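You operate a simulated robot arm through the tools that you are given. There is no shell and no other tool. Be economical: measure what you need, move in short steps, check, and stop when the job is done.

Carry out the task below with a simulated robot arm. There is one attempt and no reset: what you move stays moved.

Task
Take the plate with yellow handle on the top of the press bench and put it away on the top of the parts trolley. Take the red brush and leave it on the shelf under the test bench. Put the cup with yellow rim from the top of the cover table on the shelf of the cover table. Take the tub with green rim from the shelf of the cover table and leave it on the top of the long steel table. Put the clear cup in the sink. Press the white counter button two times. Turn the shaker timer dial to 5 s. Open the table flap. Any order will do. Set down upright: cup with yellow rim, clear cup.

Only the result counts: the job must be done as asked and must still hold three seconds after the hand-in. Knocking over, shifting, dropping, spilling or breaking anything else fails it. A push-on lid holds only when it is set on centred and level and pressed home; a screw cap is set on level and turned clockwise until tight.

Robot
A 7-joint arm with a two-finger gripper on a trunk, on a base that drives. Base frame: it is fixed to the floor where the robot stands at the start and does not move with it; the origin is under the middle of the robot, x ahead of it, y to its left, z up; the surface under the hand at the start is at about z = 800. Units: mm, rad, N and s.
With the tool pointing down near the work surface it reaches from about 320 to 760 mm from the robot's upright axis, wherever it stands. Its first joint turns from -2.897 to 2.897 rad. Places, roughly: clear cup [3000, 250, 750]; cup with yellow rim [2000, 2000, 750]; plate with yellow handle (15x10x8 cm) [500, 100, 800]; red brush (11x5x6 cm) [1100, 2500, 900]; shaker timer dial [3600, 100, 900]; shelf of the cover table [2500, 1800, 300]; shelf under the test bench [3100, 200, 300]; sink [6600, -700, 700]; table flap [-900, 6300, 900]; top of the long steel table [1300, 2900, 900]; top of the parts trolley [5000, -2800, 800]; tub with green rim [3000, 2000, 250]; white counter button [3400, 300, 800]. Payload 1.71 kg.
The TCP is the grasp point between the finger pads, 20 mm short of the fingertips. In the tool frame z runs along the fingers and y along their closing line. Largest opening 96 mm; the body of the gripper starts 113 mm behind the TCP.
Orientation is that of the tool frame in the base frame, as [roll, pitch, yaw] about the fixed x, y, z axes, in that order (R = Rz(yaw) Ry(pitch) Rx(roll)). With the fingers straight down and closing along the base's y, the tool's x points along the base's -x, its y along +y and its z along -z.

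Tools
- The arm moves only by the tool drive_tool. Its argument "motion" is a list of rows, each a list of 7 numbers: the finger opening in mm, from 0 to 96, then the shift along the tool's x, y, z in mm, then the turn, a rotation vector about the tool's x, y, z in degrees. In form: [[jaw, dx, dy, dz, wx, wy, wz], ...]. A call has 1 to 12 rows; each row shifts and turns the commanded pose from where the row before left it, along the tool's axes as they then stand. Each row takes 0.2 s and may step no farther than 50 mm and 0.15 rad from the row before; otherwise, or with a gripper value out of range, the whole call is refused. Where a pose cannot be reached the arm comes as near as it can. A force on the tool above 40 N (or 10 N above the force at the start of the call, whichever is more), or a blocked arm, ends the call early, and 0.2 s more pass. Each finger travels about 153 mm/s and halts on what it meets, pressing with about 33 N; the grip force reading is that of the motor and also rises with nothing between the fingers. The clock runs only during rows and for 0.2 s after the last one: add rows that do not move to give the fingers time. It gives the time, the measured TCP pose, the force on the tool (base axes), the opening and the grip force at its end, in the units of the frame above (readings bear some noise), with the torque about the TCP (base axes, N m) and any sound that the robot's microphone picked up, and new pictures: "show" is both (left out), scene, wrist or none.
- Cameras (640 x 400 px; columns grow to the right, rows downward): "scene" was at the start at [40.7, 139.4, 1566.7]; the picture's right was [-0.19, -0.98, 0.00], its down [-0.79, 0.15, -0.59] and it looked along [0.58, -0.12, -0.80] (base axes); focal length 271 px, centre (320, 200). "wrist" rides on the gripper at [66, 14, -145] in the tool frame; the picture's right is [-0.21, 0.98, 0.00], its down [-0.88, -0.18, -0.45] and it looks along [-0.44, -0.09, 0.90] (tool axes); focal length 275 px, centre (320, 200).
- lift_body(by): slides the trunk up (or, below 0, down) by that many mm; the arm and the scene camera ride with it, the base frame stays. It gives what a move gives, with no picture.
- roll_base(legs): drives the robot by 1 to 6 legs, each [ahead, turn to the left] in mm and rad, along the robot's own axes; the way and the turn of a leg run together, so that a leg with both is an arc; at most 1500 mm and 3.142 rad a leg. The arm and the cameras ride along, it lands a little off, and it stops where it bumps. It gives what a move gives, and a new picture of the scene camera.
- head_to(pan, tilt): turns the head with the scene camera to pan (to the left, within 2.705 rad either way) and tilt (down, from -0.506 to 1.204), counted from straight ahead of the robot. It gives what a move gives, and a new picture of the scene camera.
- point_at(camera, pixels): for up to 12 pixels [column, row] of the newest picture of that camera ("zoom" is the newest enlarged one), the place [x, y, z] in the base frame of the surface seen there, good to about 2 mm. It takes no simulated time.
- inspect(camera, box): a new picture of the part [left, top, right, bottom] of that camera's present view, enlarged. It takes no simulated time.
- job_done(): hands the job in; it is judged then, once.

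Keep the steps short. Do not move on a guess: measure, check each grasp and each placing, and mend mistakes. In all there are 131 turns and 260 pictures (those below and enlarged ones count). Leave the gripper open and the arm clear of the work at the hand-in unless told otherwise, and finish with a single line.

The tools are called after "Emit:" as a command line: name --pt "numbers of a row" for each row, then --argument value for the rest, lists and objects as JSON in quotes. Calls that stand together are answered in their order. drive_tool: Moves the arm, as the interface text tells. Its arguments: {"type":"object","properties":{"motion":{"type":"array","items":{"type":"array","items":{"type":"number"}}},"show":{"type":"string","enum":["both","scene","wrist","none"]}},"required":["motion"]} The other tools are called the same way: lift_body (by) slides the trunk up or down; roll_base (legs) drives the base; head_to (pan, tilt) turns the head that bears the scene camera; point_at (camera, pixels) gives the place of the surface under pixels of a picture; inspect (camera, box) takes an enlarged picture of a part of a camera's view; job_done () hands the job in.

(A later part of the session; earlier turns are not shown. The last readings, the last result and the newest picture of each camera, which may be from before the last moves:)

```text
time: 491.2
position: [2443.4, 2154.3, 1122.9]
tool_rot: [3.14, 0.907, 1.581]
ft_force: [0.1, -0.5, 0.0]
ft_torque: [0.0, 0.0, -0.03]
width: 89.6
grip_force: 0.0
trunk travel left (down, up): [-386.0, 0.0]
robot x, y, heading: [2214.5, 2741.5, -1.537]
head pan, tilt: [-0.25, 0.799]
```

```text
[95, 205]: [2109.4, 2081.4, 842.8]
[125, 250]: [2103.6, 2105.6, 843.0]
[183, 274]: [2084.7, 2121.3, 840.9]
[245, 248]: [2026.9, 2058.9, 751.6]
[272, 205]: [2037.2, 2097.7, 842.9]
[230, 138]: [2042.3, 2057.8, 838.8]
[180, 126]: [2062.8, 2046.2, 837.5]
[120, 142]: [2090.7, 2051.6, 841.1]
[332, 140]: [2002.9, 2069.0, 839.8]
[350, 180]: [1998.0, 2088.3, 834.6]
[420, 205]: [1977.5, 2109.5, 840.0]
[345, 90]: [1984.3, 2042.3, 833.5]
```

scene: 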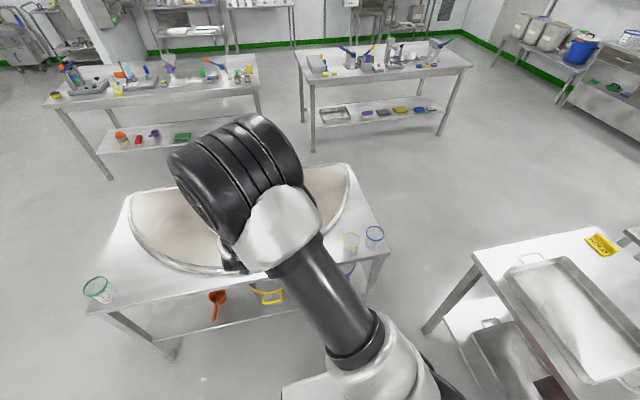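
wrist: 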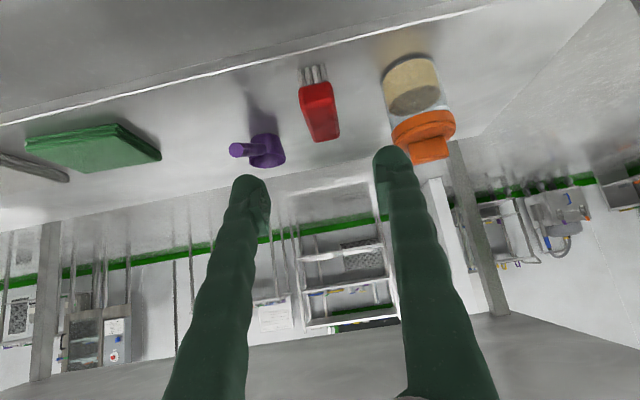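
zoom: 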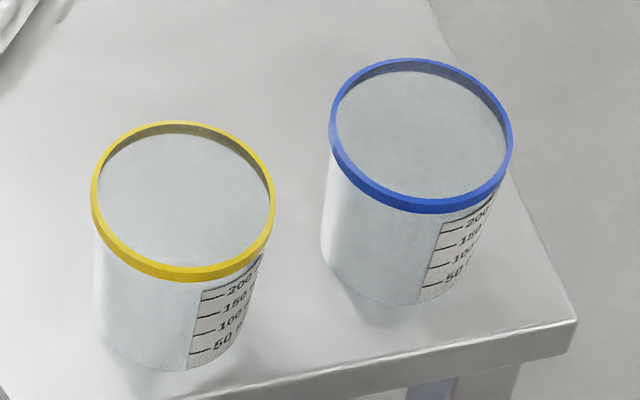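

Yellow cup: centre (2073,2084), rim z 843, Ø 76; blue cup's rim starts 32 mm away. Move to the pre-grasp point 200 mm back along a 50° tilted tool.

Emit:
drive_tool --pt "88 22.4 -41.1 6.3 0.46 2 0.39" --pt "88 22.4 -41.1 6.3 0 0 0" --pt "88 22.4 -41.1 6.3 0 0 0" --pt "88 22.4 -41.1 6.3 0 0 0" --pt "88 22.4 -41.1 6.3 0 0 0" --pt "88 22.4 -41.1 6.3 0 0 0" --pt "88 22.4 -41.1 6.3 0 0 0" --pt "88 22.4 -41.1 6.3 0 0 0" --pt "88 22.4 -41.1 6.3 0 0 0" --pt "88 0 0 0 0 0 0" --show "both"

```text
time: 493.4
position: [2071.9, 2240.9, 935.1]
tool_rot: [3.138, 0.871, 1.573]
ft_force: [-0.3, -0.1, -0.8]
ft_torque: [0.07, 0.04, -0.01]
width: 87.9
grip_force: 0.1
trunk travel left (down, up): [-386.0, 0.0]
robot x, y, heading: [2214.9, 2744.0, -1.546]
head pan, tilt: [-0.25, 0.799]
```

scene: 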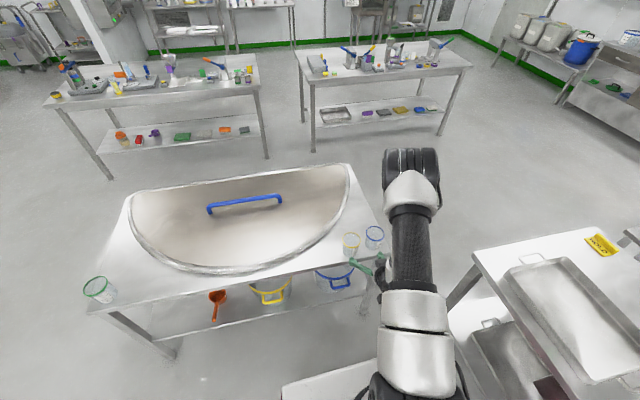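
wrist: 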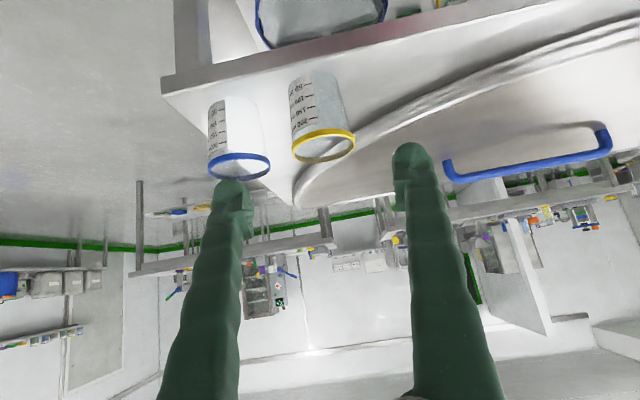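

Advance 130 mm and check the finger spacing.

Emit:
drive_tool --pt "88 0.3 0.3 33 0 0 0" --pt "88 0.3 0.3 33 0 0 0" --pt "88 0.3 0.3 33 0 0 0" --pt "88 0.3 0.3 31 0 0 0" --pt "88 0 0 0 0 0 0" --show "wrist"

Emit:
inspect --camera "scene" --box '[330, 215, 410, 285]'

```text
time: 494.6
position: [2073.8, 2139.3, 850.4]
tool_rot: [3.139, 0.872, 1.571]
ft_force: [0.0, -0.5, 1.0]
ft_torque: [0.01, 0.0, 0.01]
width: 88.0
grip_force: 0.1
trunk travel left (down, up): [-386.0, 0.0]
robot x, y, heading: [2212.5, 2746.1, -1.543]
head pan, tilt: [-0.25, 0.799]
```

wrist: 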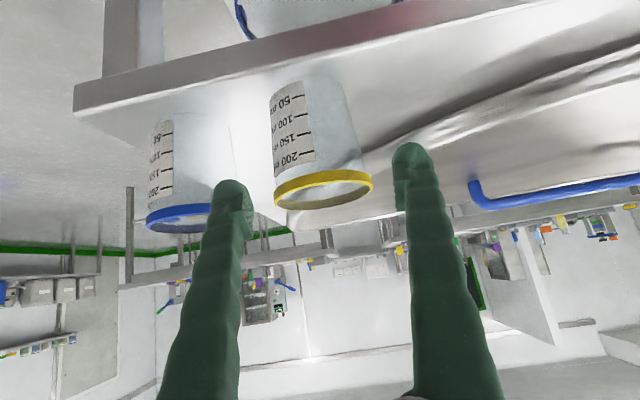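

```text
5.71 times, centred on (370, 250) of scene
```

zoom: 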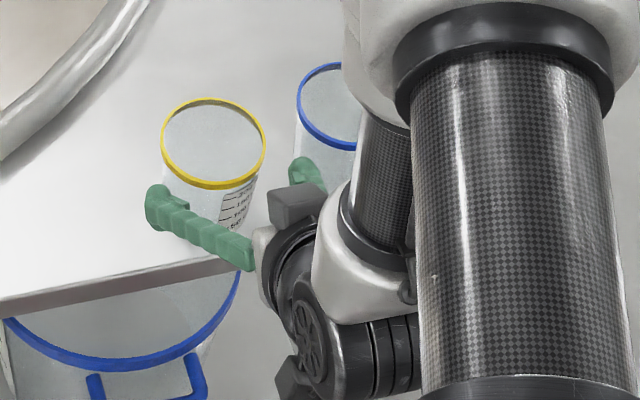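

Centred; the left finger passes between the cups. Advance the final 74 mm and close.

Emit:
drive_tool --pt "88 0.7 0 19 0 0 0" --pt "88 0.7 0 19 0 0 0" --pt "88 0.7 0 19 0 0 0" --pt "88 0.7 0 17 0 0 0" --pt "88 0 0 0 0 0 0" --pt "70 0 0 0 0 0 0" --pt "50 0 0 0 0 0 0" --pt "50 0 0 0 0 0 0" --show "both"

```text
time: 496.4
position: [2073.3, 2086.1, 801.0]
tool_rot: [3.137, 0.87, 1.57]
ft_force: [-0.1, 0.8, 0.3]
ft_torque: [-0.07, -0.08, 0.01]
width: 72.8
grip_force: 33.2
trunk travel left (down, up): [-386.0, 0.0]
robot x, y, heading: [2209.7, 2741.2, -1.547]
head pan, tilt: [-0.25, 0.799]
```

scene: 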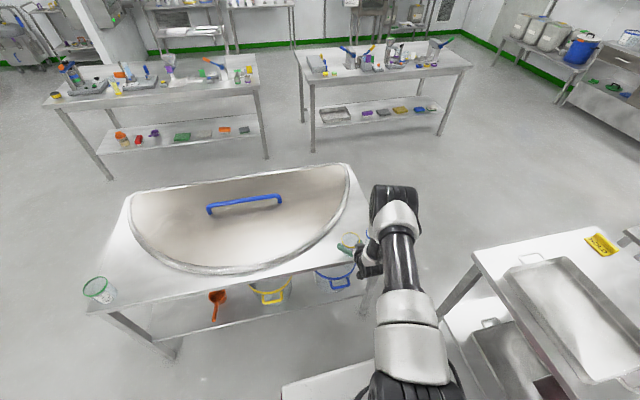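
wrist: 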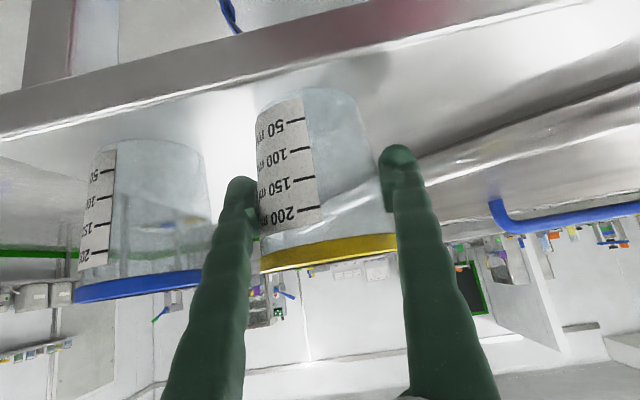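

Gripped (72.8 mm). Lift straight up 130 mm and check.

Emit:
drive_tool --pt "50 -7.7 0 -6.4 0 0 0" --pt "50 -23 0 -19.3 0 0 0" --pt "50 -30 0 -25.7 0 0 0" --pt "50 -38 0 -32 0 0 0" --pt "50 0 0 0 0 0 0" --show "both"

```text
time: 497.6
position: [2074.3, 2087.6, 927.7]
tool_rot: [3.14, 0.869, 1.569]
ft_force: [-0.2, 1.3, -1.2]
ft_torque: [0.01, -0.03, 0.03]
width: 72.5
grip_force: 32.7
trunk travel left (down, up): [-386.0, 0.0]
robot x, y, heading: [2212.1, 2743.3, -1.539]
head pan, tilt: [-0.25, 0.799]
```

scene: 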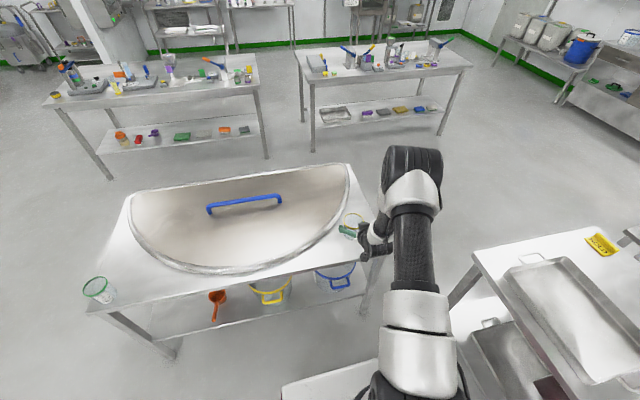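
wrist: 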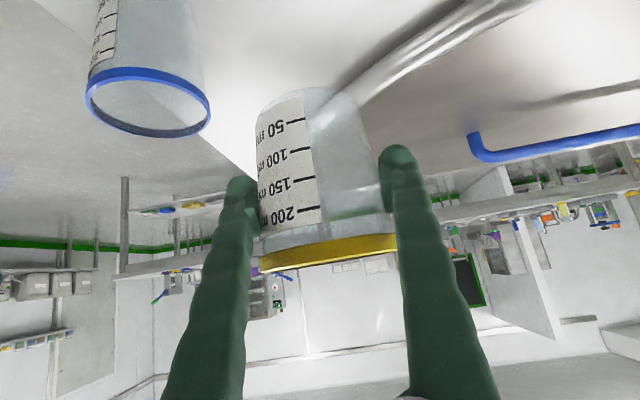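

Lifted cleanly. Centre the arm, back off and drive to face the freed tub spot at x≈2935.

Emit:
drive_tool --pt "50 -10 40 -8 0 0 0" --pt "50 -10 40 -8 0 0 0" --pt "50 -10 40 -8 0 0 0" --pt "50 -10 38 -8 0 0 0" --pt "50 0 0 0 0 0 0" --show "none"

Emit:
roll_base --legs '[[-200, 0], [0, 1.54], [725, 0], [0, -1.571]]'

Emit:
head_to --pan 0.1 --tilt 0.8

```text
time: 498.8
position: [2230.6, 2085.2, 981.9]
tool_rot: [3.138, 0.87, 1.57]
ft_force: [0.0, -1.1, -0.6]
ft_torque: [-0.05, -0.01, 0.03]
width: 72.5
grip_force: 32.8
trunk travel left (down, up): [-386.0, 0.0]
robot x, y, heading: [2214.0, 2742.6, -1.535]
head pan, tilt: [-0.25, 0.799]
```

```text
time: 513.2
position: [2943.0, 2291.9, 982.3]
tool_rot: [3.14, 0.869, 1.576]
ft_force: [-0.6, -0.9, -0.5]
ft_torque: [0.03, -0.02, -0.02]
width: 70.0
grip_force: 33.0
trunk travel left (down, up): [-386.0, 0.0]
robot x, y, heading: [2927.9, 2951.0, -1.536]
head pan, tilt: [-0.25, 0.799]
```

scene: 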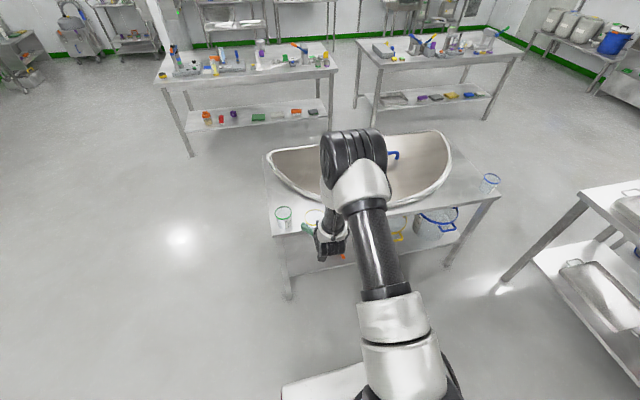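

```text
time: 514.1
position: [2942.6, 2305.3, 992.4]
tool_rot: [3.137, 0.885, 1.578]
ft_force: [-0.6, -0.3, -1.1]
ft_torque: [0.03, 0.01, 0.0]
width: 69.9
grip_force: 33.5
trunk travel left (down, up): [-386.0, 0.0]
robot x, y, heading: [2925.6, 2949.0, -1.539]
head pan, tilt: [0.099, 0.799]
```

scene: 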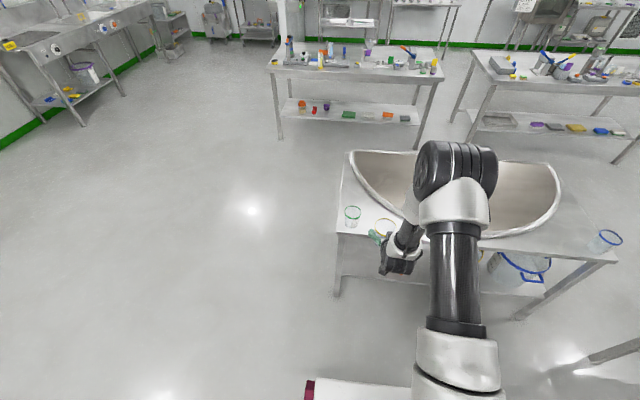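

The opening dropped from 72.5 to 70; check the cup in the wrist view.

Emit:
inspect --camera "wrist" --box '[0, 0, 640, 400]'

Emit:
inspect --camera "scene" --box '[340, 195, 430, 280]'

```text
1.00 times, centred on (320, 200) of wrist (not enlarged: the box is as wide or as high as the picture)
```

zoom: 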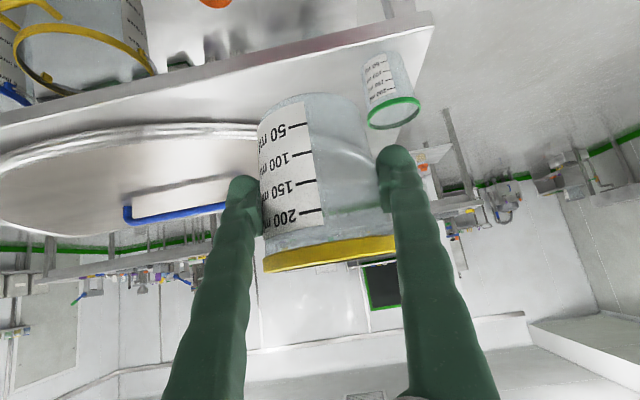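

```text
4.71 times, centred on (385, 238) of scene
```

zoom: 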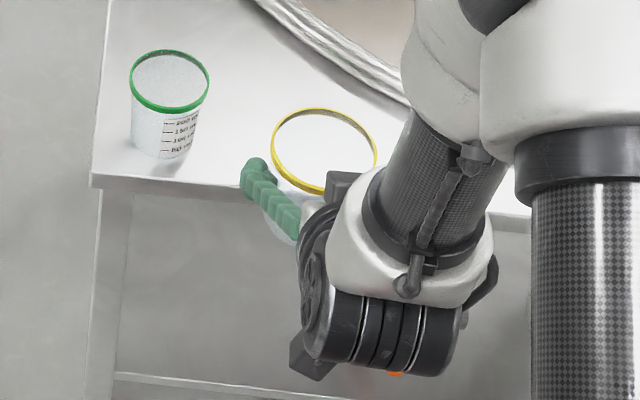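

Emit:
point_at --camera "zoom" --pixels '[[273, 145], [277, 165], [295, 182], [320, 189], [376, 150], [365, 125], [325, 110], [290, 120]]'

Emit:
point_at --camera "wrist" --pixels '[[330, 254]]'

```text
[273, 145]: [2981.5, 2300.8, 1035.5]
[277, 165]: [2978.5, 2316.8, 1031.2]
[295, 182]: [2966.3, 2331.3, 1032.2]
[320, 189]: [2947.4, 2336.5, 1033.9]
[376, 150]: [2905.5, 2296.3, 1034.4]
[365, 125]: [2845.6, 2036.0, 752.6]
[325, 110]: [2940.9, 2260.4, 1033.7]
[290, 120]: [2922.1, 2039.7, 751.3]
```

```text
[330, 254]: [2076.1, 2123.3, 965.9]
```

The cup slid 5 mm along the fingers but is level and firmly held. I move gently: lower the trunk, then drive ahead 80 mm.

Emit:
lift_body --by -386

Emit:
roll_base --legs '[[80, -0.02]]'

Emit:
inspect --camera "wrist" --box '[0, 0, 640, 400]'

```text
time: 517.8
position: [2941.3, 2306.3, 608.4]
tool_rot: [3.139, 0.886, 1.58]
ft_force: [0.0, 0.0, 0.4]
ft_torque: [-0.04, -0.01, 0.02]
width: 69.8
grip_force: 33.3
trunk travel left (down, up): [0.0, 386.0]
robot x, y, heading: [2926.3, 2948.1, -1.537]
head pan, tilt: [0.099, 0.799]
```

```text
time: 518.9
position: [2933.0, 2227.0, 608.0]
tool_rot: [3.135, 0.885, 1.559]
ft_force: [-0.7, 0.0, -0.5]
ft_torque: [0.04, -0.03, 0.01]
width: 69.4
grip_force: 33.2
trunk travel left (down, up): [0.0, 386.0]
robot x, y, heading: [2929.3, 2871.4, -1.562]
head pan, tilt: [0.099, 0.799]
```

scene: 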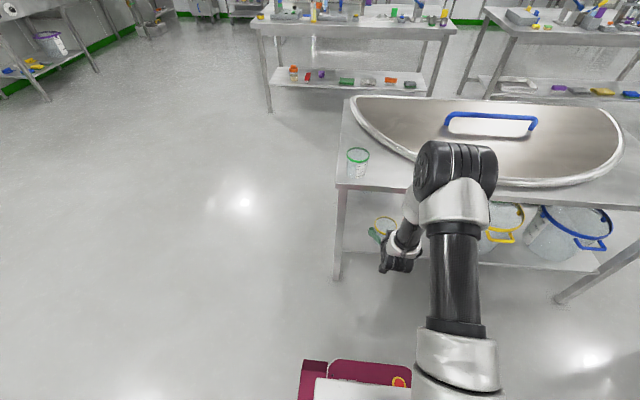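

```text
1.00 times, centred on (320, 200) of wrist (not enlarged: the box is as wide or as high as the picture)
```

zoom: 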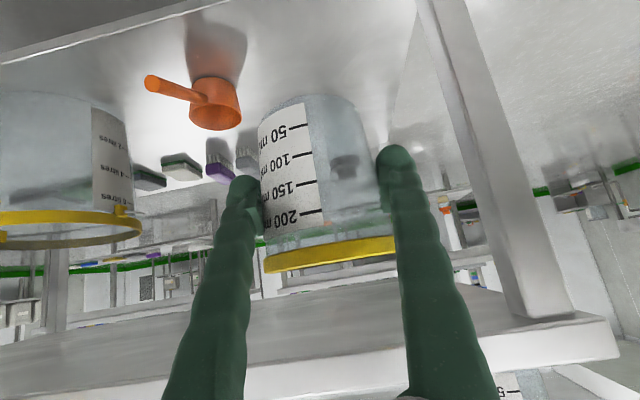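

Cup stays level. Go down 95 mm in small steps.

Emit:
drive_tool --pt "50 12 0 10 0 0 0" --pt "50 15 0 12 0 0 0" --pt "50 15 0 12 0 0 0" --pt "50 15 0 12 0 0 0" --pt "50 10 0 8 0 0 0" --pt "50 7 0 6 0 0 0" --pt "50 0 0 0 0 0 0" --show "both"

```text
time: 520.5
position: [2933.1, 2232.8, 523.3]
tool_rot: [3.136, 0.902, 1.558]
ft_force: [-0.3, 0.9, -0.9]
ft_torque: [0.03, 0.01, -0.02]
width: 69.4
grip_force: 33.2
trunk travel left (down, up): [0.0, 386.0]
robot x, y, heading: [2926.9, 2868.0, -1.558]
head pan, tilt: [0.099, 0.799]
```

scene: 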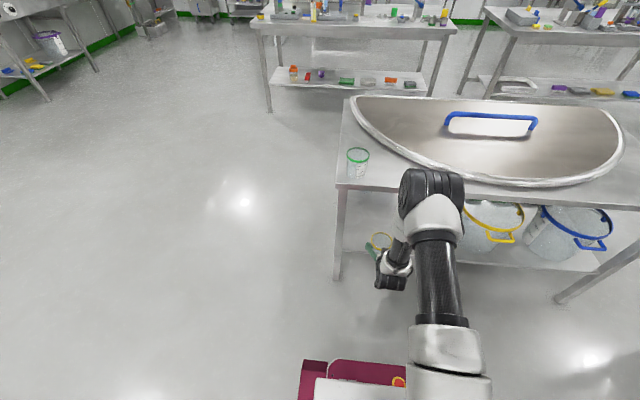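
wrist: 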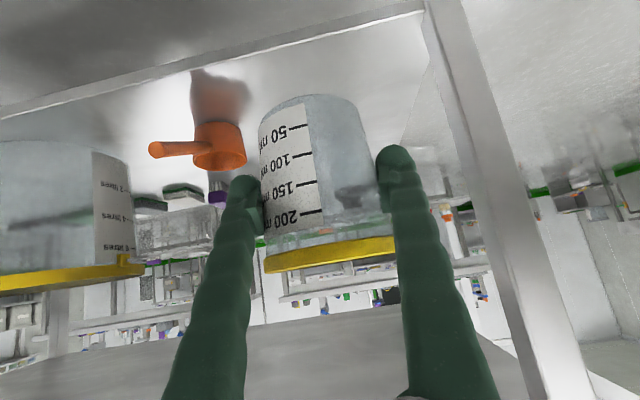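

Advance onto the shelf in small steps to a few mm above it.

Emit:
drive_tool --pt "50 0.4 0 14 0 1 0" --pt "50 0.4 0 22 0 0 0" --pt "50 0.4 0 24 0 0 0" --pt "50 0.4 0 24 0 0 0" --pt "50 0.4 0 24 0 0 0" --pt "50 0.4 0 24 0 0 0" --pt "50 0.4 0 24 0 0 0" --pt "50 0.4 0 24 0 0 0" --pt "50 0.4 0 24 0 0 0" --pt "50 0.4 0 20 0 0 0" --pt "50 0 0 12 0 0 0" --pt "50 0 0 0 0 0 0" --show "both"

```text
time: 523.1
position: [2933.6, 2052.8, 369.5]
tool_rot: [3.136, 0.884, 1.56]
ft_force: [-0.1, 1.0, -0.6]
ft_torque: [0.01, -0.02, 0.03]
width: 69.3
grip_force: 33.0
trunk travel left (down, up): [0.0, 386.0]
robot x, y, heading: [2930.4, 2870.5, -1.553]
head pan, tilt: [0.099, 0.799]
```

scene: 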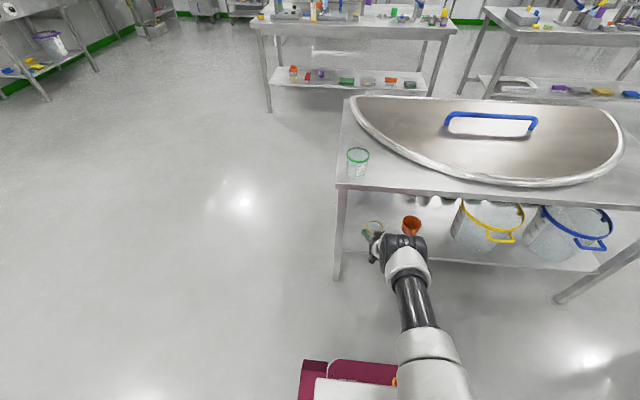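
wrist: 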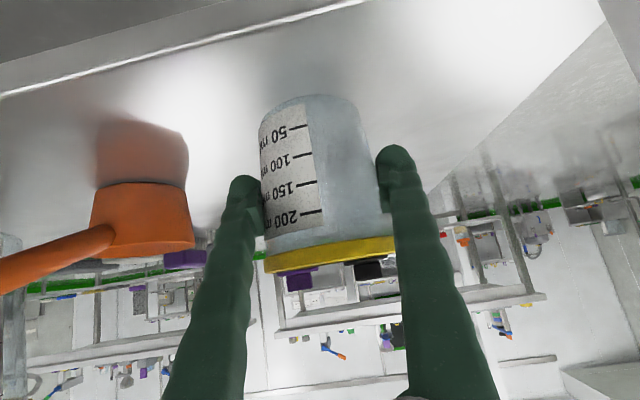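

Lower gently until contact.

Emit:
drive_tool --pt "60 3.1 0 2.5 0 0 0" --pt "60 1.9 0 1.6 0 0 0" --pt "60 1.2 0 1 0 0 0" --pt "60 0 0 0 0 0 0" --show "none"

```text
time: 524.1
position: [2931.0, 2052.8, 361.2]
tool_rot: [3.136, 0.884, 1.558]
ft_force: [-1.4, 0.8, -0.2]
ft_torque: [-0.01, 0.0, 0.03]
width: 69.2
grip_force: 33.0
trunk travel left (down, up): [0.0, 386.0]
robot x, y, heading: [2926.5, 2867.2, -1.554]
head pan, tilt: [0.099, 0.799]
```

Emit:
drive_tool --pt "60 1 0 0.8 0 0 0" --pt "60 1 0 0.8 0 0 0" --pt "60 0 0 0 0 0 0" --show "wrist"

```text
time: 524.9
position: [2932.5, 2053.0, 360.6]
tool_rot: [3.135, 0.886, 1.56]
ft_force: [0.2, 0.2, 4.7]
ft_torque: [0.11, -0.02, 0.04]
width: 69.2
grip_force: 32.8
trunk travel left (down, up): [0.0, 386.0]
robot x, y, heading: [2928.5, 2866.2, -1.554]
head pan, tilt: [0.099, 0.799]
```

wrist: 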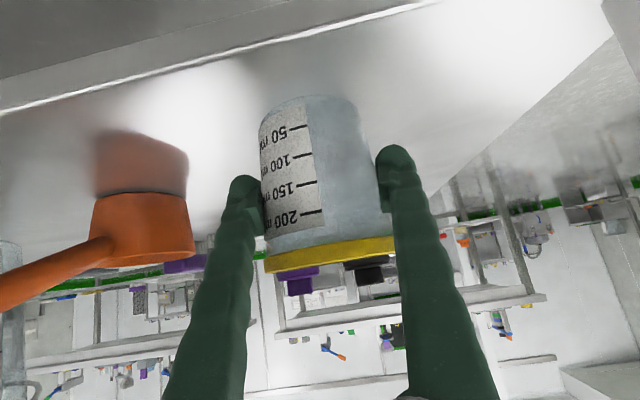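

Contact (4.7 N). Open and withdraw along the tool.

Emit:
drive_tool --pt "74 0 0 0 0 0 0" --pt "90 0 0 0 0 0 0" --pt "90 0 0 0 0 0 0" --pt "90 0 0 -15 0 0 0" --pt "90 0 0 -25 0 0 0" --pt "90 0 0 -40 0 0 0" --pt "90 0 0 -40 0 0 0" --pt "90 0 0 -40 0 0 0" --pt "90 0 0 -40 0 0 0" --pt "90 0 0 -40 0 0 0" --pt "90 0 0 0 0 0 0" --show "both"

```text
time: 527.3
position: [2932.7, 2237.0, 511.2]
tool_rot: [3.138, 0.885, 1.559]
ft_force: [1.3, -0.2, -0.6]
ft_torque: [-0.02, 0.02, 0.01]
width: 90.0
grip_force: 0.1
trunk travel left (down, up): [0.0, 386.0]
robot x, y, heading: [2925.4, 2870.1, -1.558]
head pan, tilt: [0.099, 0.799]
```

scene: 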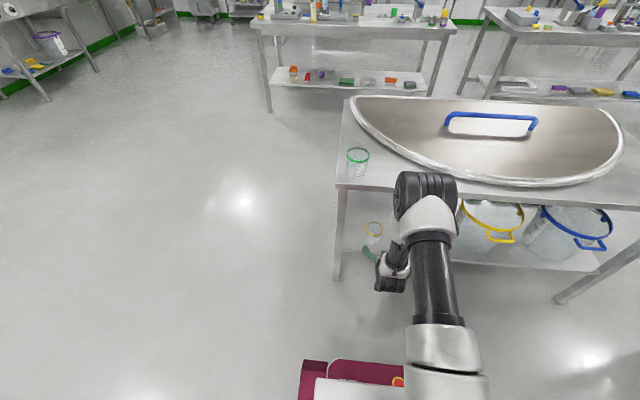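
wrist: 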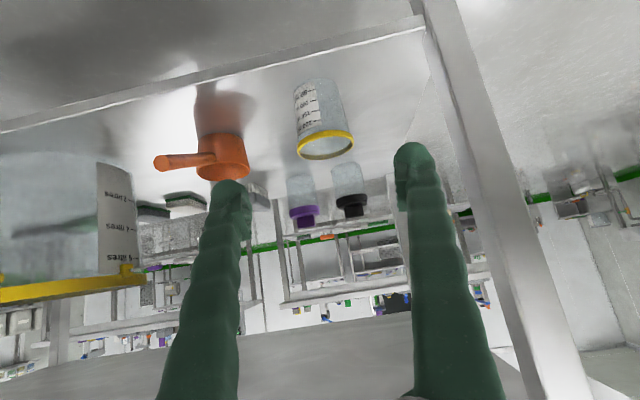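

The cup stands upright on the shelf. Last: the table flap near (-900,6300). Raise the trunk, back off a little, straighten the tool, and look in that direction.

Emit:
lift_body --by 386

Emit:
roll_base --legs '[[-300, 0]]'

Emit:
drive_tool --pt "60 -25 0 -20 0 8.3 0" --pt "60 -25 0 -20 0 8.3 0" --pt "60 0 0 -30 0 8.3 0" --pt "60 0 0 -30 0 8.3 0" --pt "60 0 0 0 0 8.3 0" --pt "60 0 0 0 0 8.3 0" --pt "60 0 0 0 0 0 0" --show "none"

Emit:
head_to --pan -2.3 --tilt 0.2

```text
time: 531.0
position: [2933.1, 2237.5, 895.3]
tool_rot: [3.137, 0.883, 1.558]
ft_force: [-1.1, -0.3, 0.5]
ft_torque: [-0.01, -0.04, -0.02]
width: 89.9
grip_force: 0.0
trunk travel left (down, up): [-386.0, 0.0]
robot x, y, heading: [2926.5, 2868.1, -1.553]
head pan, tilt: [0.099, 0.799]
```

```text
time: 533.1
position: [2927.6, 2539.6, 897.0]
tool_rot: [3.136, 0.884, 1.557]
ft_force: [0.7, 0.8, 0.1]
ft_torque: [-0.02, 0.0, 0.01]
width: 90.2
grip_force: 0.1
trunk travel left (down, up): [-386.0, 0.0]
robot x, y, heading: [2927.5, 3171.1, -1.558]
head pan, tilt: [0.099, 0.799]
```

scene: 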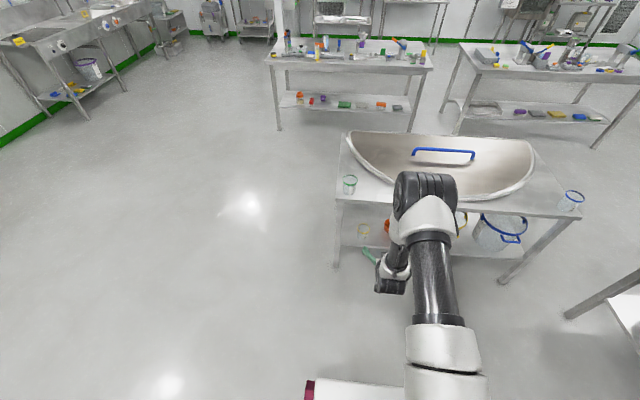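

```text
time: 534.7
position: [2926.2, 2579.8, 1020.4]
tool_rot: [3.139, 0.03, 1.561]
ft_force: [0.1, 0.5, 0.7]
ft_torque: [0.01, 0.02, 0.0]
width: 60.1
grip_force: 0.1
trunk travel left (down, up): [-386.0, 0.0]
robot x, y, heading: [2924.5, 3174.2, -1.555]
head pan, tilt: [0.099, 0.799]
```

```text
time: 536.9
position: [2925.8, 2580.6, 1020.8]
tool_rot: [3.138, 0.029, 1.559]
ft_force: [-0.4, -0.6, 0.3]
ft_torque: [0.01, 0.0, -0.01]
width: 59.9
grip_force: 0.1
trunk travel left (down, up): [-386.0, 0.0]
robot x, y, heading: [2928.6, 3168.3, -1.558]
head pan, tilt: [-2.3, 0.201]
```

scene: 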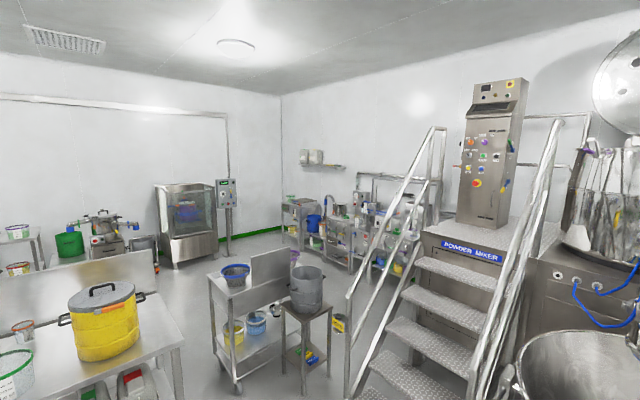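

Emit:
inspect --camera "scene" --box '[260, 150, 450, 290]'

Emit:
point_at --camera "scene" --pixels '[[300, 205], [340, 225], [385, 210], [320, 165], [260, 245], [290, 235], [250, 290], [310, 300], [230, 390], [205, 245], [350, 385], [185, 260]]'

```text
2.86 times, centred on (355, 220) of scene
```

zoom: 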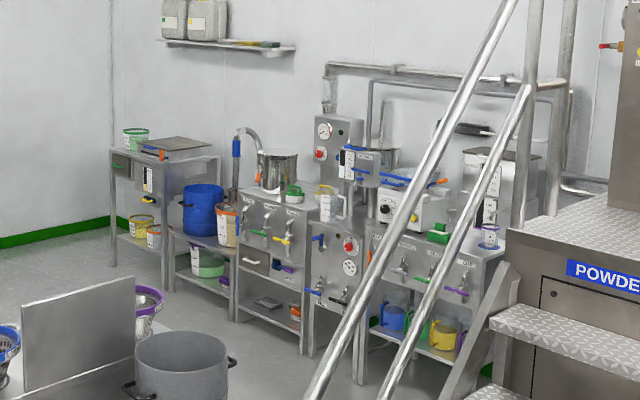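

```text
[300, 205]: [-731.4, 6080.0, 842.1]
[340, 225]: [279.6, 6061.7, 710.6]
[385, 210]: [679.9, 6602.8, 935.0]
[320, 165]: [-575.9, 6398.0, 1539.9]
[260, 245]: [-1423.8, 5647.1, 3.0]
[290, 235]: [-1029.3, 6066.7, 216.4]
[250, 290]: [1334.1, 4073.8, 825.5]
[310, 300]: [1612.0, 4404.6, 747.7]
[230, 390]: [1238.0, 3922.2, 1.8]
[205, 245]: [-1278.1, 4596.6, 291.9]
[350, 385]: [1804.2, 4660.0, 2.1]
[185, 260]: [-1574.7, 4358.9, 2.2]
```

The flap is the plate with an orange tab on the corner table (about (-900,6100)). The way there is via the aisle at y≈900 and then up along x≈-300. Drive the first part.

Emit:
roll_base --legs '[[0, 1.558], [680, 0], [0, -1.571], [1500, 0], [740, 0], [0, -1.571]]'

Emit:
head_to --pan 0.0 --tilt 0.4

```text
time: 566.0
position: [2977.7, 913.6, 1021.7]
tool_rot: [3.139, 0.029, -0.063]
ft_force: [0.2, 0.3, -0.4]
ft_torque: [0.01, 0.02, -0.02]
width: 59.6
grip_force: 0.1
trunk travel left (down, up): [-386.0, 0.0]
robot x, y, heading: [3563.9, 876.1, 3.102]
head pan, tilt: [-2.3, 0.201]
```

scene: 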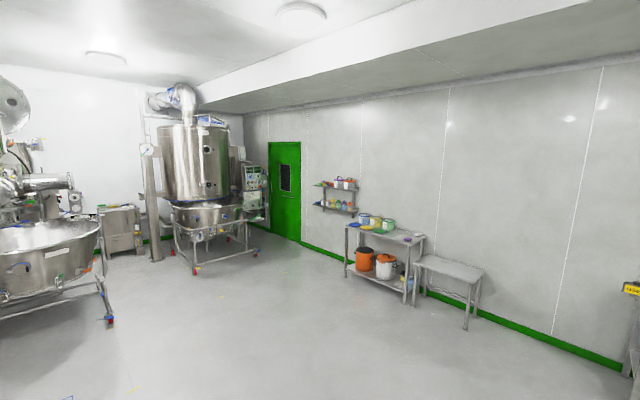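

```text
time: 568.1
position: [2992.3, 913.0, 1030.0]
tool_rot: [3.139, 0.045, -0.062]
ft_force: [0.3, -1.1, -0.7]
ft_torque: [-0.01, 0.0, -0.04]
width: 59.7
grip_force: 0.0
trunk travel left (down, up): [-386.0, 0.0]
robot x, y, heading: [3572.9, 876.8, 3.103]
head pan, tilt: [0.0, 0.4]
```

scene: 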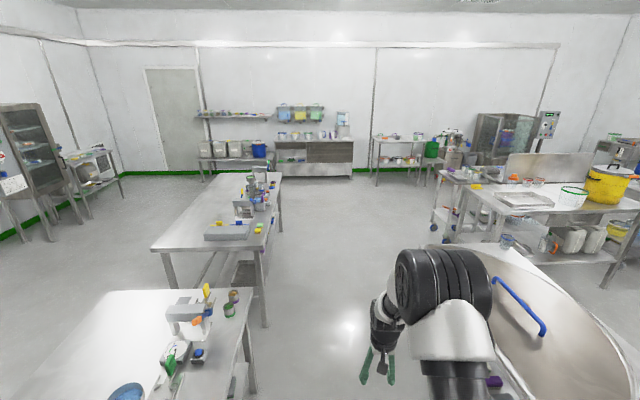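

Aisle is clear ahead. Drive to x≈-300 and turn to +y.

Emit:
roll_base --legs '[[1500, 0], [1500, 0], [870, 0], [0, -1.53], [1500, 0], [1200, 0]]'

Emit:
head_to --pan 0.1 --tilt 0.3

```text
time: 606.4
position: [-370.0, 4308.5, 1029.8]
tool_rot: [3.137, 0.046, -1.569]
ft_force: [0.5, 1.1, 0.1]
ft_torque: [0.01, -0.01, 0.02]
width: 59.8
grip_force: 0.1
trunk travel left (down, up): [-386.0, 0.0]
robot x, y, heading: [-370.1, 3734.9, 1.598]
head pan, tilt: [0.0, 0.4]
```

scene: 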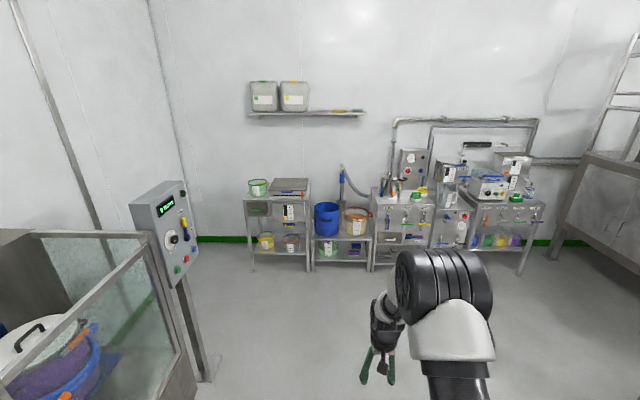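

```text
time: 607.0
position: [-368.9, 4289.5, 1039.8]
tool_rot: [3.14, 0.062, -1.57]
ft_force: [-0.6, -0.9, 0.4]
ft_torque: [0.02, -0.02, 0.01]
width: 60.2
grip_force: 0.1
trunk travel left (down, up): [-386.0, 0.0]
robot x, y, heading: [-364.8, 3734.2, 1.593]
head pan, tilt: [0.099, 0.3]
```

scene: 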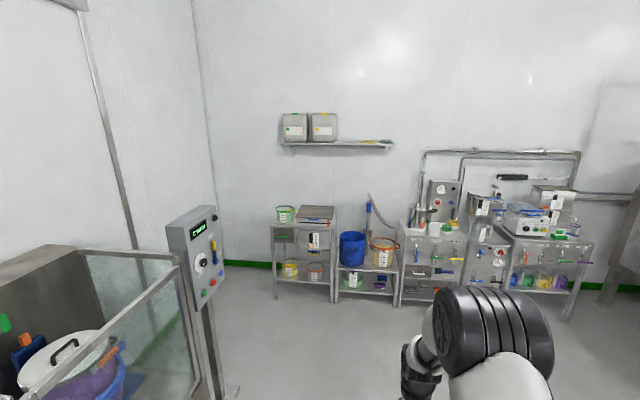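

The corner table with a plate is at (305,215). Zoom.

Emit:
inspect --camera "scene" --box '[255, 185, 360, 305]'

Emit:
point_at --camera "scene" --pixels '[[315, 212], [300, 222], [330, 222], [332, 208], [305, 208], [285, 214], [275, 226], [335, 226], [314, 240], [315, 218]]'

```text
3.33 times, centred on (308, 245) of scene
```

zoom: 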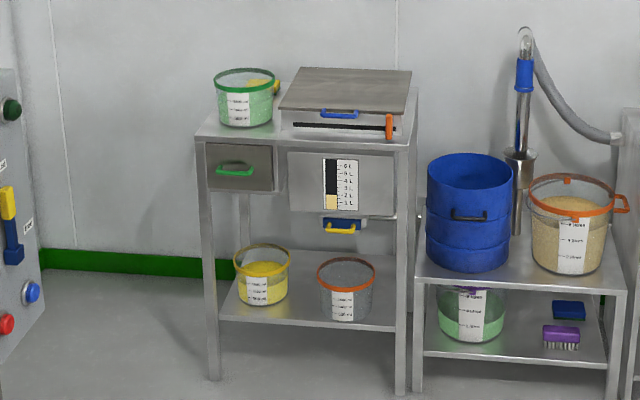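

```text
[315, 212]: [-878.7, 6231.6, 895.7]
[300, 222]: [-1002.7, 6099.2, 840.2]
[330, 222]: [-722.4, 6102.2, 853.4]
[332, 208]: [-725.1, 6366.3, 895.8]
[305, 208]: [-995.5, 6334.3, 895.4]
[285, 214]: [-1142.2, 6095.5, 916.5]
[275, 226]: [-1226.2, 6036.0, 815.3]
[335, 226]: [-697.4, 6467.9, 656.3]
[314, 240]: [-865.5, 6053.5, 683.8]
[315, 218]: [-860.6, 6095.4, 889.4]
```

The flap is the plate (z≈896) on a box, with a blue handle at the front edge and an orange piece at the right. Drive in front of it.

Emit:
roll_base --legs '[[1400, -0.022], [0, 0.82], [620, 0], [0, -0.81]]'

Emit:
head_to --pan 0.0 --tilt 0.8

```text
time: 622.6
position: [-788.4, 6101.5, 1036.6]
tool_rot: [3.138, 0.062, -1.623]
ft_force: [-0.2, -0.4, 0.2]
ft_torque: [0.0, 0.02, 0.0]
width: 60.2
grip_force: 0.0
trunk travel left (down, up): [-386.0, 0.0]
robot x, y, heading: [-820.5, 5543.3, 1.541]
head pan, tilt: [0.099, 0.3]
```

scene: 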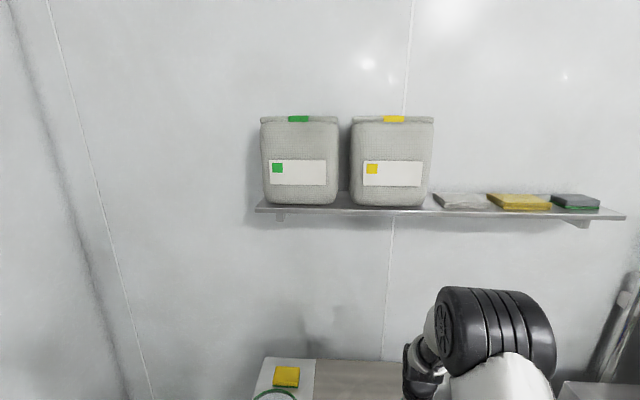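

```text
time: 623.6
position: [-789.4, 6085.8, 1047.1]
tool_rot: [3.137, 0.076, -1.622]
ft_force: [1.2, -0.2, -0.1]
ft_torque: [-0.05, -0.02, -0.02]
width: 59.9
grip_force: 0.0
trunk travel left (down, up): [-386.0, 0.0]
robot x, y, heading: [-820.2, 5542.4, 1.539]
head pan, tilt: [0.0, 0.799]
```

scene: 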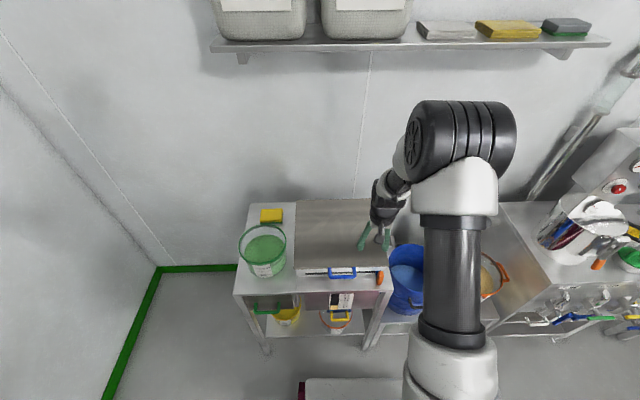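

Emit:
inspect --camera "scene" --box '[230, 190, 410, 350]'

Emit:
inspect --camera "wrist" --box '[0, 0, 640, 400]'

Emit:
inspect --camera "scene" --box '[300, 250, 400, 330]'

Emit:
point_at --camera "zoom" --pixels '[[215, 115], [165, 115], [265, 115], [215, 125], [400, 130], [400, 105], [230, 85], [380, 90], [120, 90], [200, 165], [215, 108]]'

```text
2.50 times, centred on (320, 270) of scene
```

zoom: 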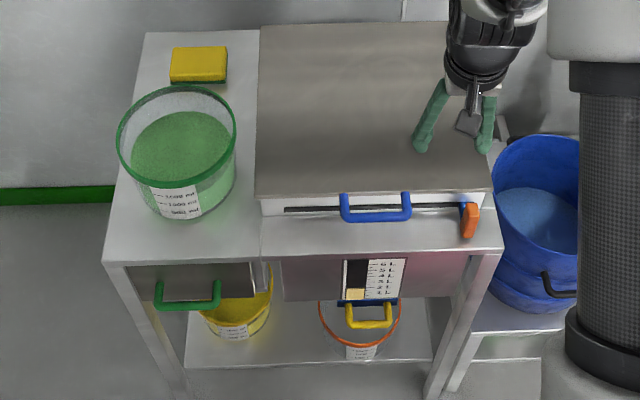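

```text
1.00 times, centred on (320, 200) of wrist (not enlarged: the box is as wide or as high as the picture)
```

zoom: 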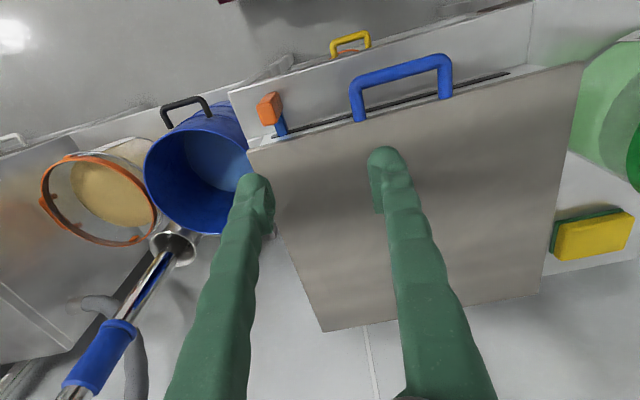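

```text
5.00 times, centred on (350, 290) of scene
```

zoom: 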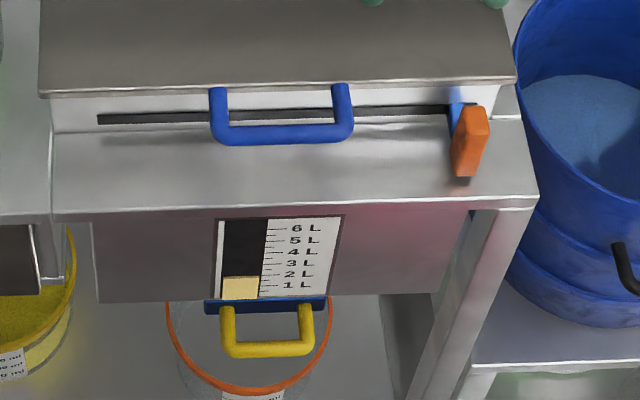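

```text
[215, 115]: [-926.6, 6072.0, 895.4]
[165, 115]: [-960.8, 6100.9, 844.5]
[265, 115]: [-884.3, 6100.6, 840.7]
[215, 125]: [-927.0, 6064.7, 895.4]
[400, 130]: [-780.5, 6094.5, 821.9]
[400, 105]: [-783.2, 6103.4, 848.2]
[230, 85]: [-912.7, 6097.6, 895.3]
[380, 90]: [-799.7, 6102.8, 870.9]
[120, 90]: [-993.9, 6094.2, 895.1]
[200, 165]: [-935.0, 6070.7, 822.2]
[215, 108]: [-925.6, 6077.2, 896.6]
```

The blue U-handle sticks out from the front edge of the plate. I measure the handle and the plate in the wrist view.

Emit:
inspect --camera "wrist" --box '[230, 30, 600, 260]'

Emit:
point_at --camera "zoom" --pixels '[[215, 95], [270, 75], [330, 55], [225, 125], [365, 105], [240, 150], [50, 200], [600, 65], [560, 390], [150, 370], [75, 130], [300, 120]]'

```text
1.73 times, centred on (415, 145) of wrist
```

zoom: 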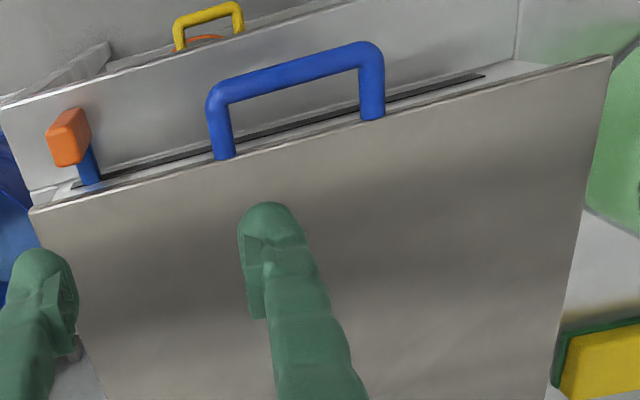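

```text
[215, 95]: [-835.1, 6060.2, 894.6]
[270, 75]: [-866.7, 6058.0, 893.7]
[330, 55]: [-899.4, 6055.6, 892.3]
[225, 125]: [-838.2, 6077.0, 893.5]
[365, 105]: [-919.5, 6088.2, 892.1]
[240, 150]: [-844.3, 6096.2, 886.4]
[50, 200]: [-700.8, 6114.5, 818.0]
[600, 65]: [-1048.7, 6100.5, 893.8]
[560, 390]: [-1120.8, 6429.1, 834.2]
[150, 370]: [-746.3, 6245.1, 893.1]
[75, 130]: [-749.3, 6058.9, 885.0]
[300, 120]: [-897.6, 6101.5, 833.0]
```

Handle bar: x -835…-920, y≈6057, top z 894. Drive 55 mm closer and roll the hand 90° so the fingers close across the bar.

Emit:
roll_base --legs '[[55, 0.03]]'

Emit:
drive_tool --pt "60 30 0 -10 0 4.4 0" --pt "60 30 0 0 0 0 8.1" --pt "60 0 0 0 0 0 8.1" --pt "60 0 0 0 0 0 8.1" --pt "60 0 0 0 0 0 8.1" --pt "60 0 0 0 0 0 8.1" --pt "60 0 0 0 0 0 8.1" --pt "60 0 0 0 0 0 8.1" --pt "60 0 0 0 0 0 8.1" --pt "60 0 0 0 0 0 8.1" --pt "60 0 0 0 0 0 8.1" --pt "60 0 0 0 0 0 7.8" --show "both"

```text
time: 624.5
position: [-804.4, 6126.8, 1055.0]
tool_rot: [3.135, 0.089, -1.592]
ft_force: [0.5, 0.0, 0.4]
ft_torque: [-0.08, -0.03, 0.01]
width: 60.0
grip_force: 0.0
trunk travel left (down, up): [-386.0, 0.0]
robot x, y, heading: [-822.9, 5598.3, 1.571]
head pan, tilt: [0.0, 0.799]
```

scene: 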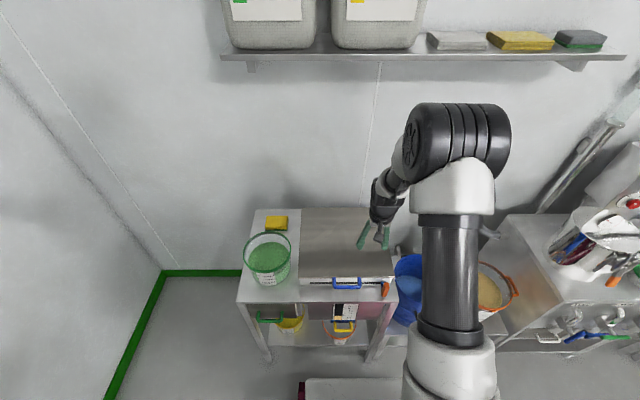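

```text
time: 627.1
position: [-806.7, 6071.4, 1060.2]
tool_rot: [3.135, -0.003, -3.141]
ft_force: [0.6, 0.7, -0.1]
ft_torque: [0.01, 0.03, 0.0]
width: 60.0
grip_force: 0.0
trunk travel left (down, up): [-386.0, 0.0]
robot x, y, heading: [-818.1, 5599.0, 1.575]
head pan, tilt: [0.0, 0.799]
```

scene: 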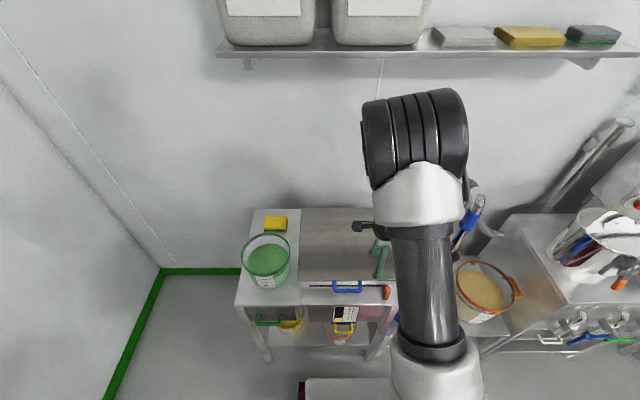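
wrist: 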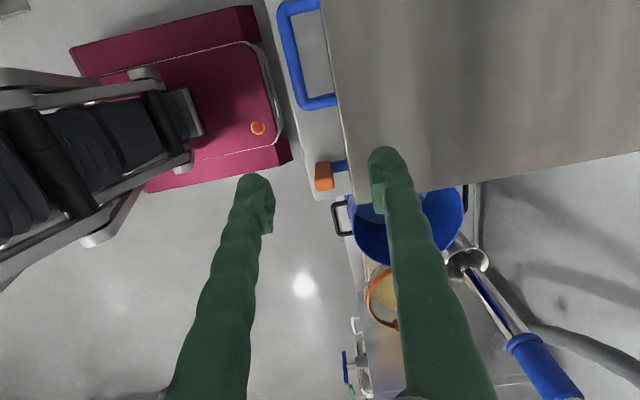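

Position above the bar with a 36 mm opening and descend to z≈950.

Emit:
drive_tool --pt "36 36 -7.2 0 0 0 0" --pt "36 35.3 -7.2 0 0 0 0" --pt "36 0 0 40 0 0 0" --pt "36 0 0 40 0 0 0" --pt "36 0 0 30 0 0 0" --pt "36 0 0 0 0 0 0" --show "both"

```text
time: 628.5
position: [-877.7, 6056.3, 951.8]
tool_rot: [3.133, -0.004, -3.139]
ft_force: [0.9, -0.6, 0.0]
ft_torque: [0.03, 0.01, 0.02]
width: 35.9
grip_force: 0.0
trunk travel left (down, up): [-386.0, 0.0]
robot x, y, heading: [-819.2, 5594.3, 1.576]
head pan, tilt: [0.0, 0.799]
```

scene: 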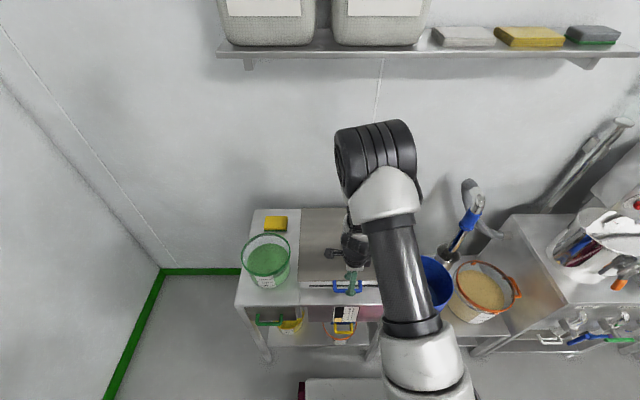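
wrist: 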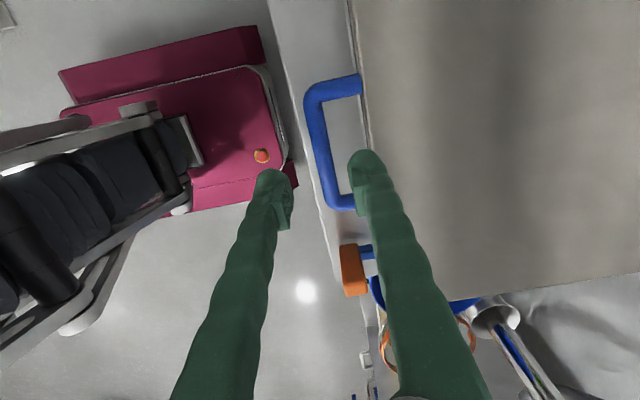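

The bar is midway between the fingers and the inner finger clears the plate edge. Descend 60 mm and grip.

Emit:
drive_tool --pt "36 0 0 20 0 0 0" --pt "36 0 0 20 0 0 0" --pt "36 0 0 20 0 0 0" --pt "36 0 0 0 0 0 0" --pt "0 0 0 0 0 0 0" --pt "0 0 0 0 0 0 0" --show "both"

```text
time: 629.9
position: [-879.1, 6060.6, 889.3]
tool_rot: [3.134, -0.004, -3.14]
ft_force: [0.4, 1.3, -1.9]
ft_torque: [0.03, 0.03, 0.04]
width: 9.4
grip_force: 35.2
trunk travel left (down, up): [-386.0, 0.0]
robot x, y, heading: [-820.1, 5599.9, 1.57]
head pan, tilt: [0.0, 0.799]
```

scene: 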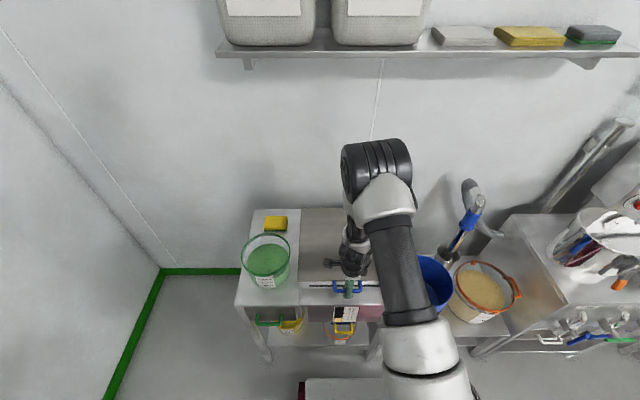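
wrist: 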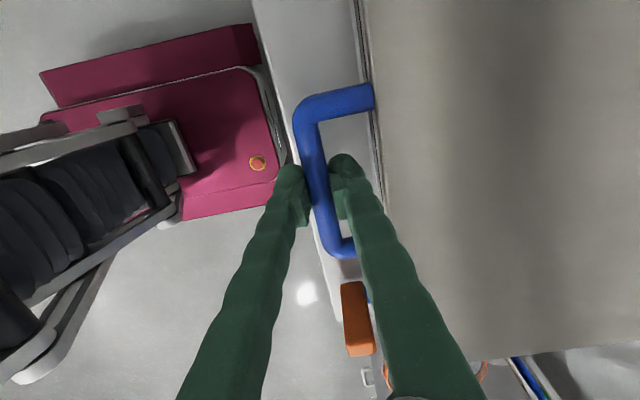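

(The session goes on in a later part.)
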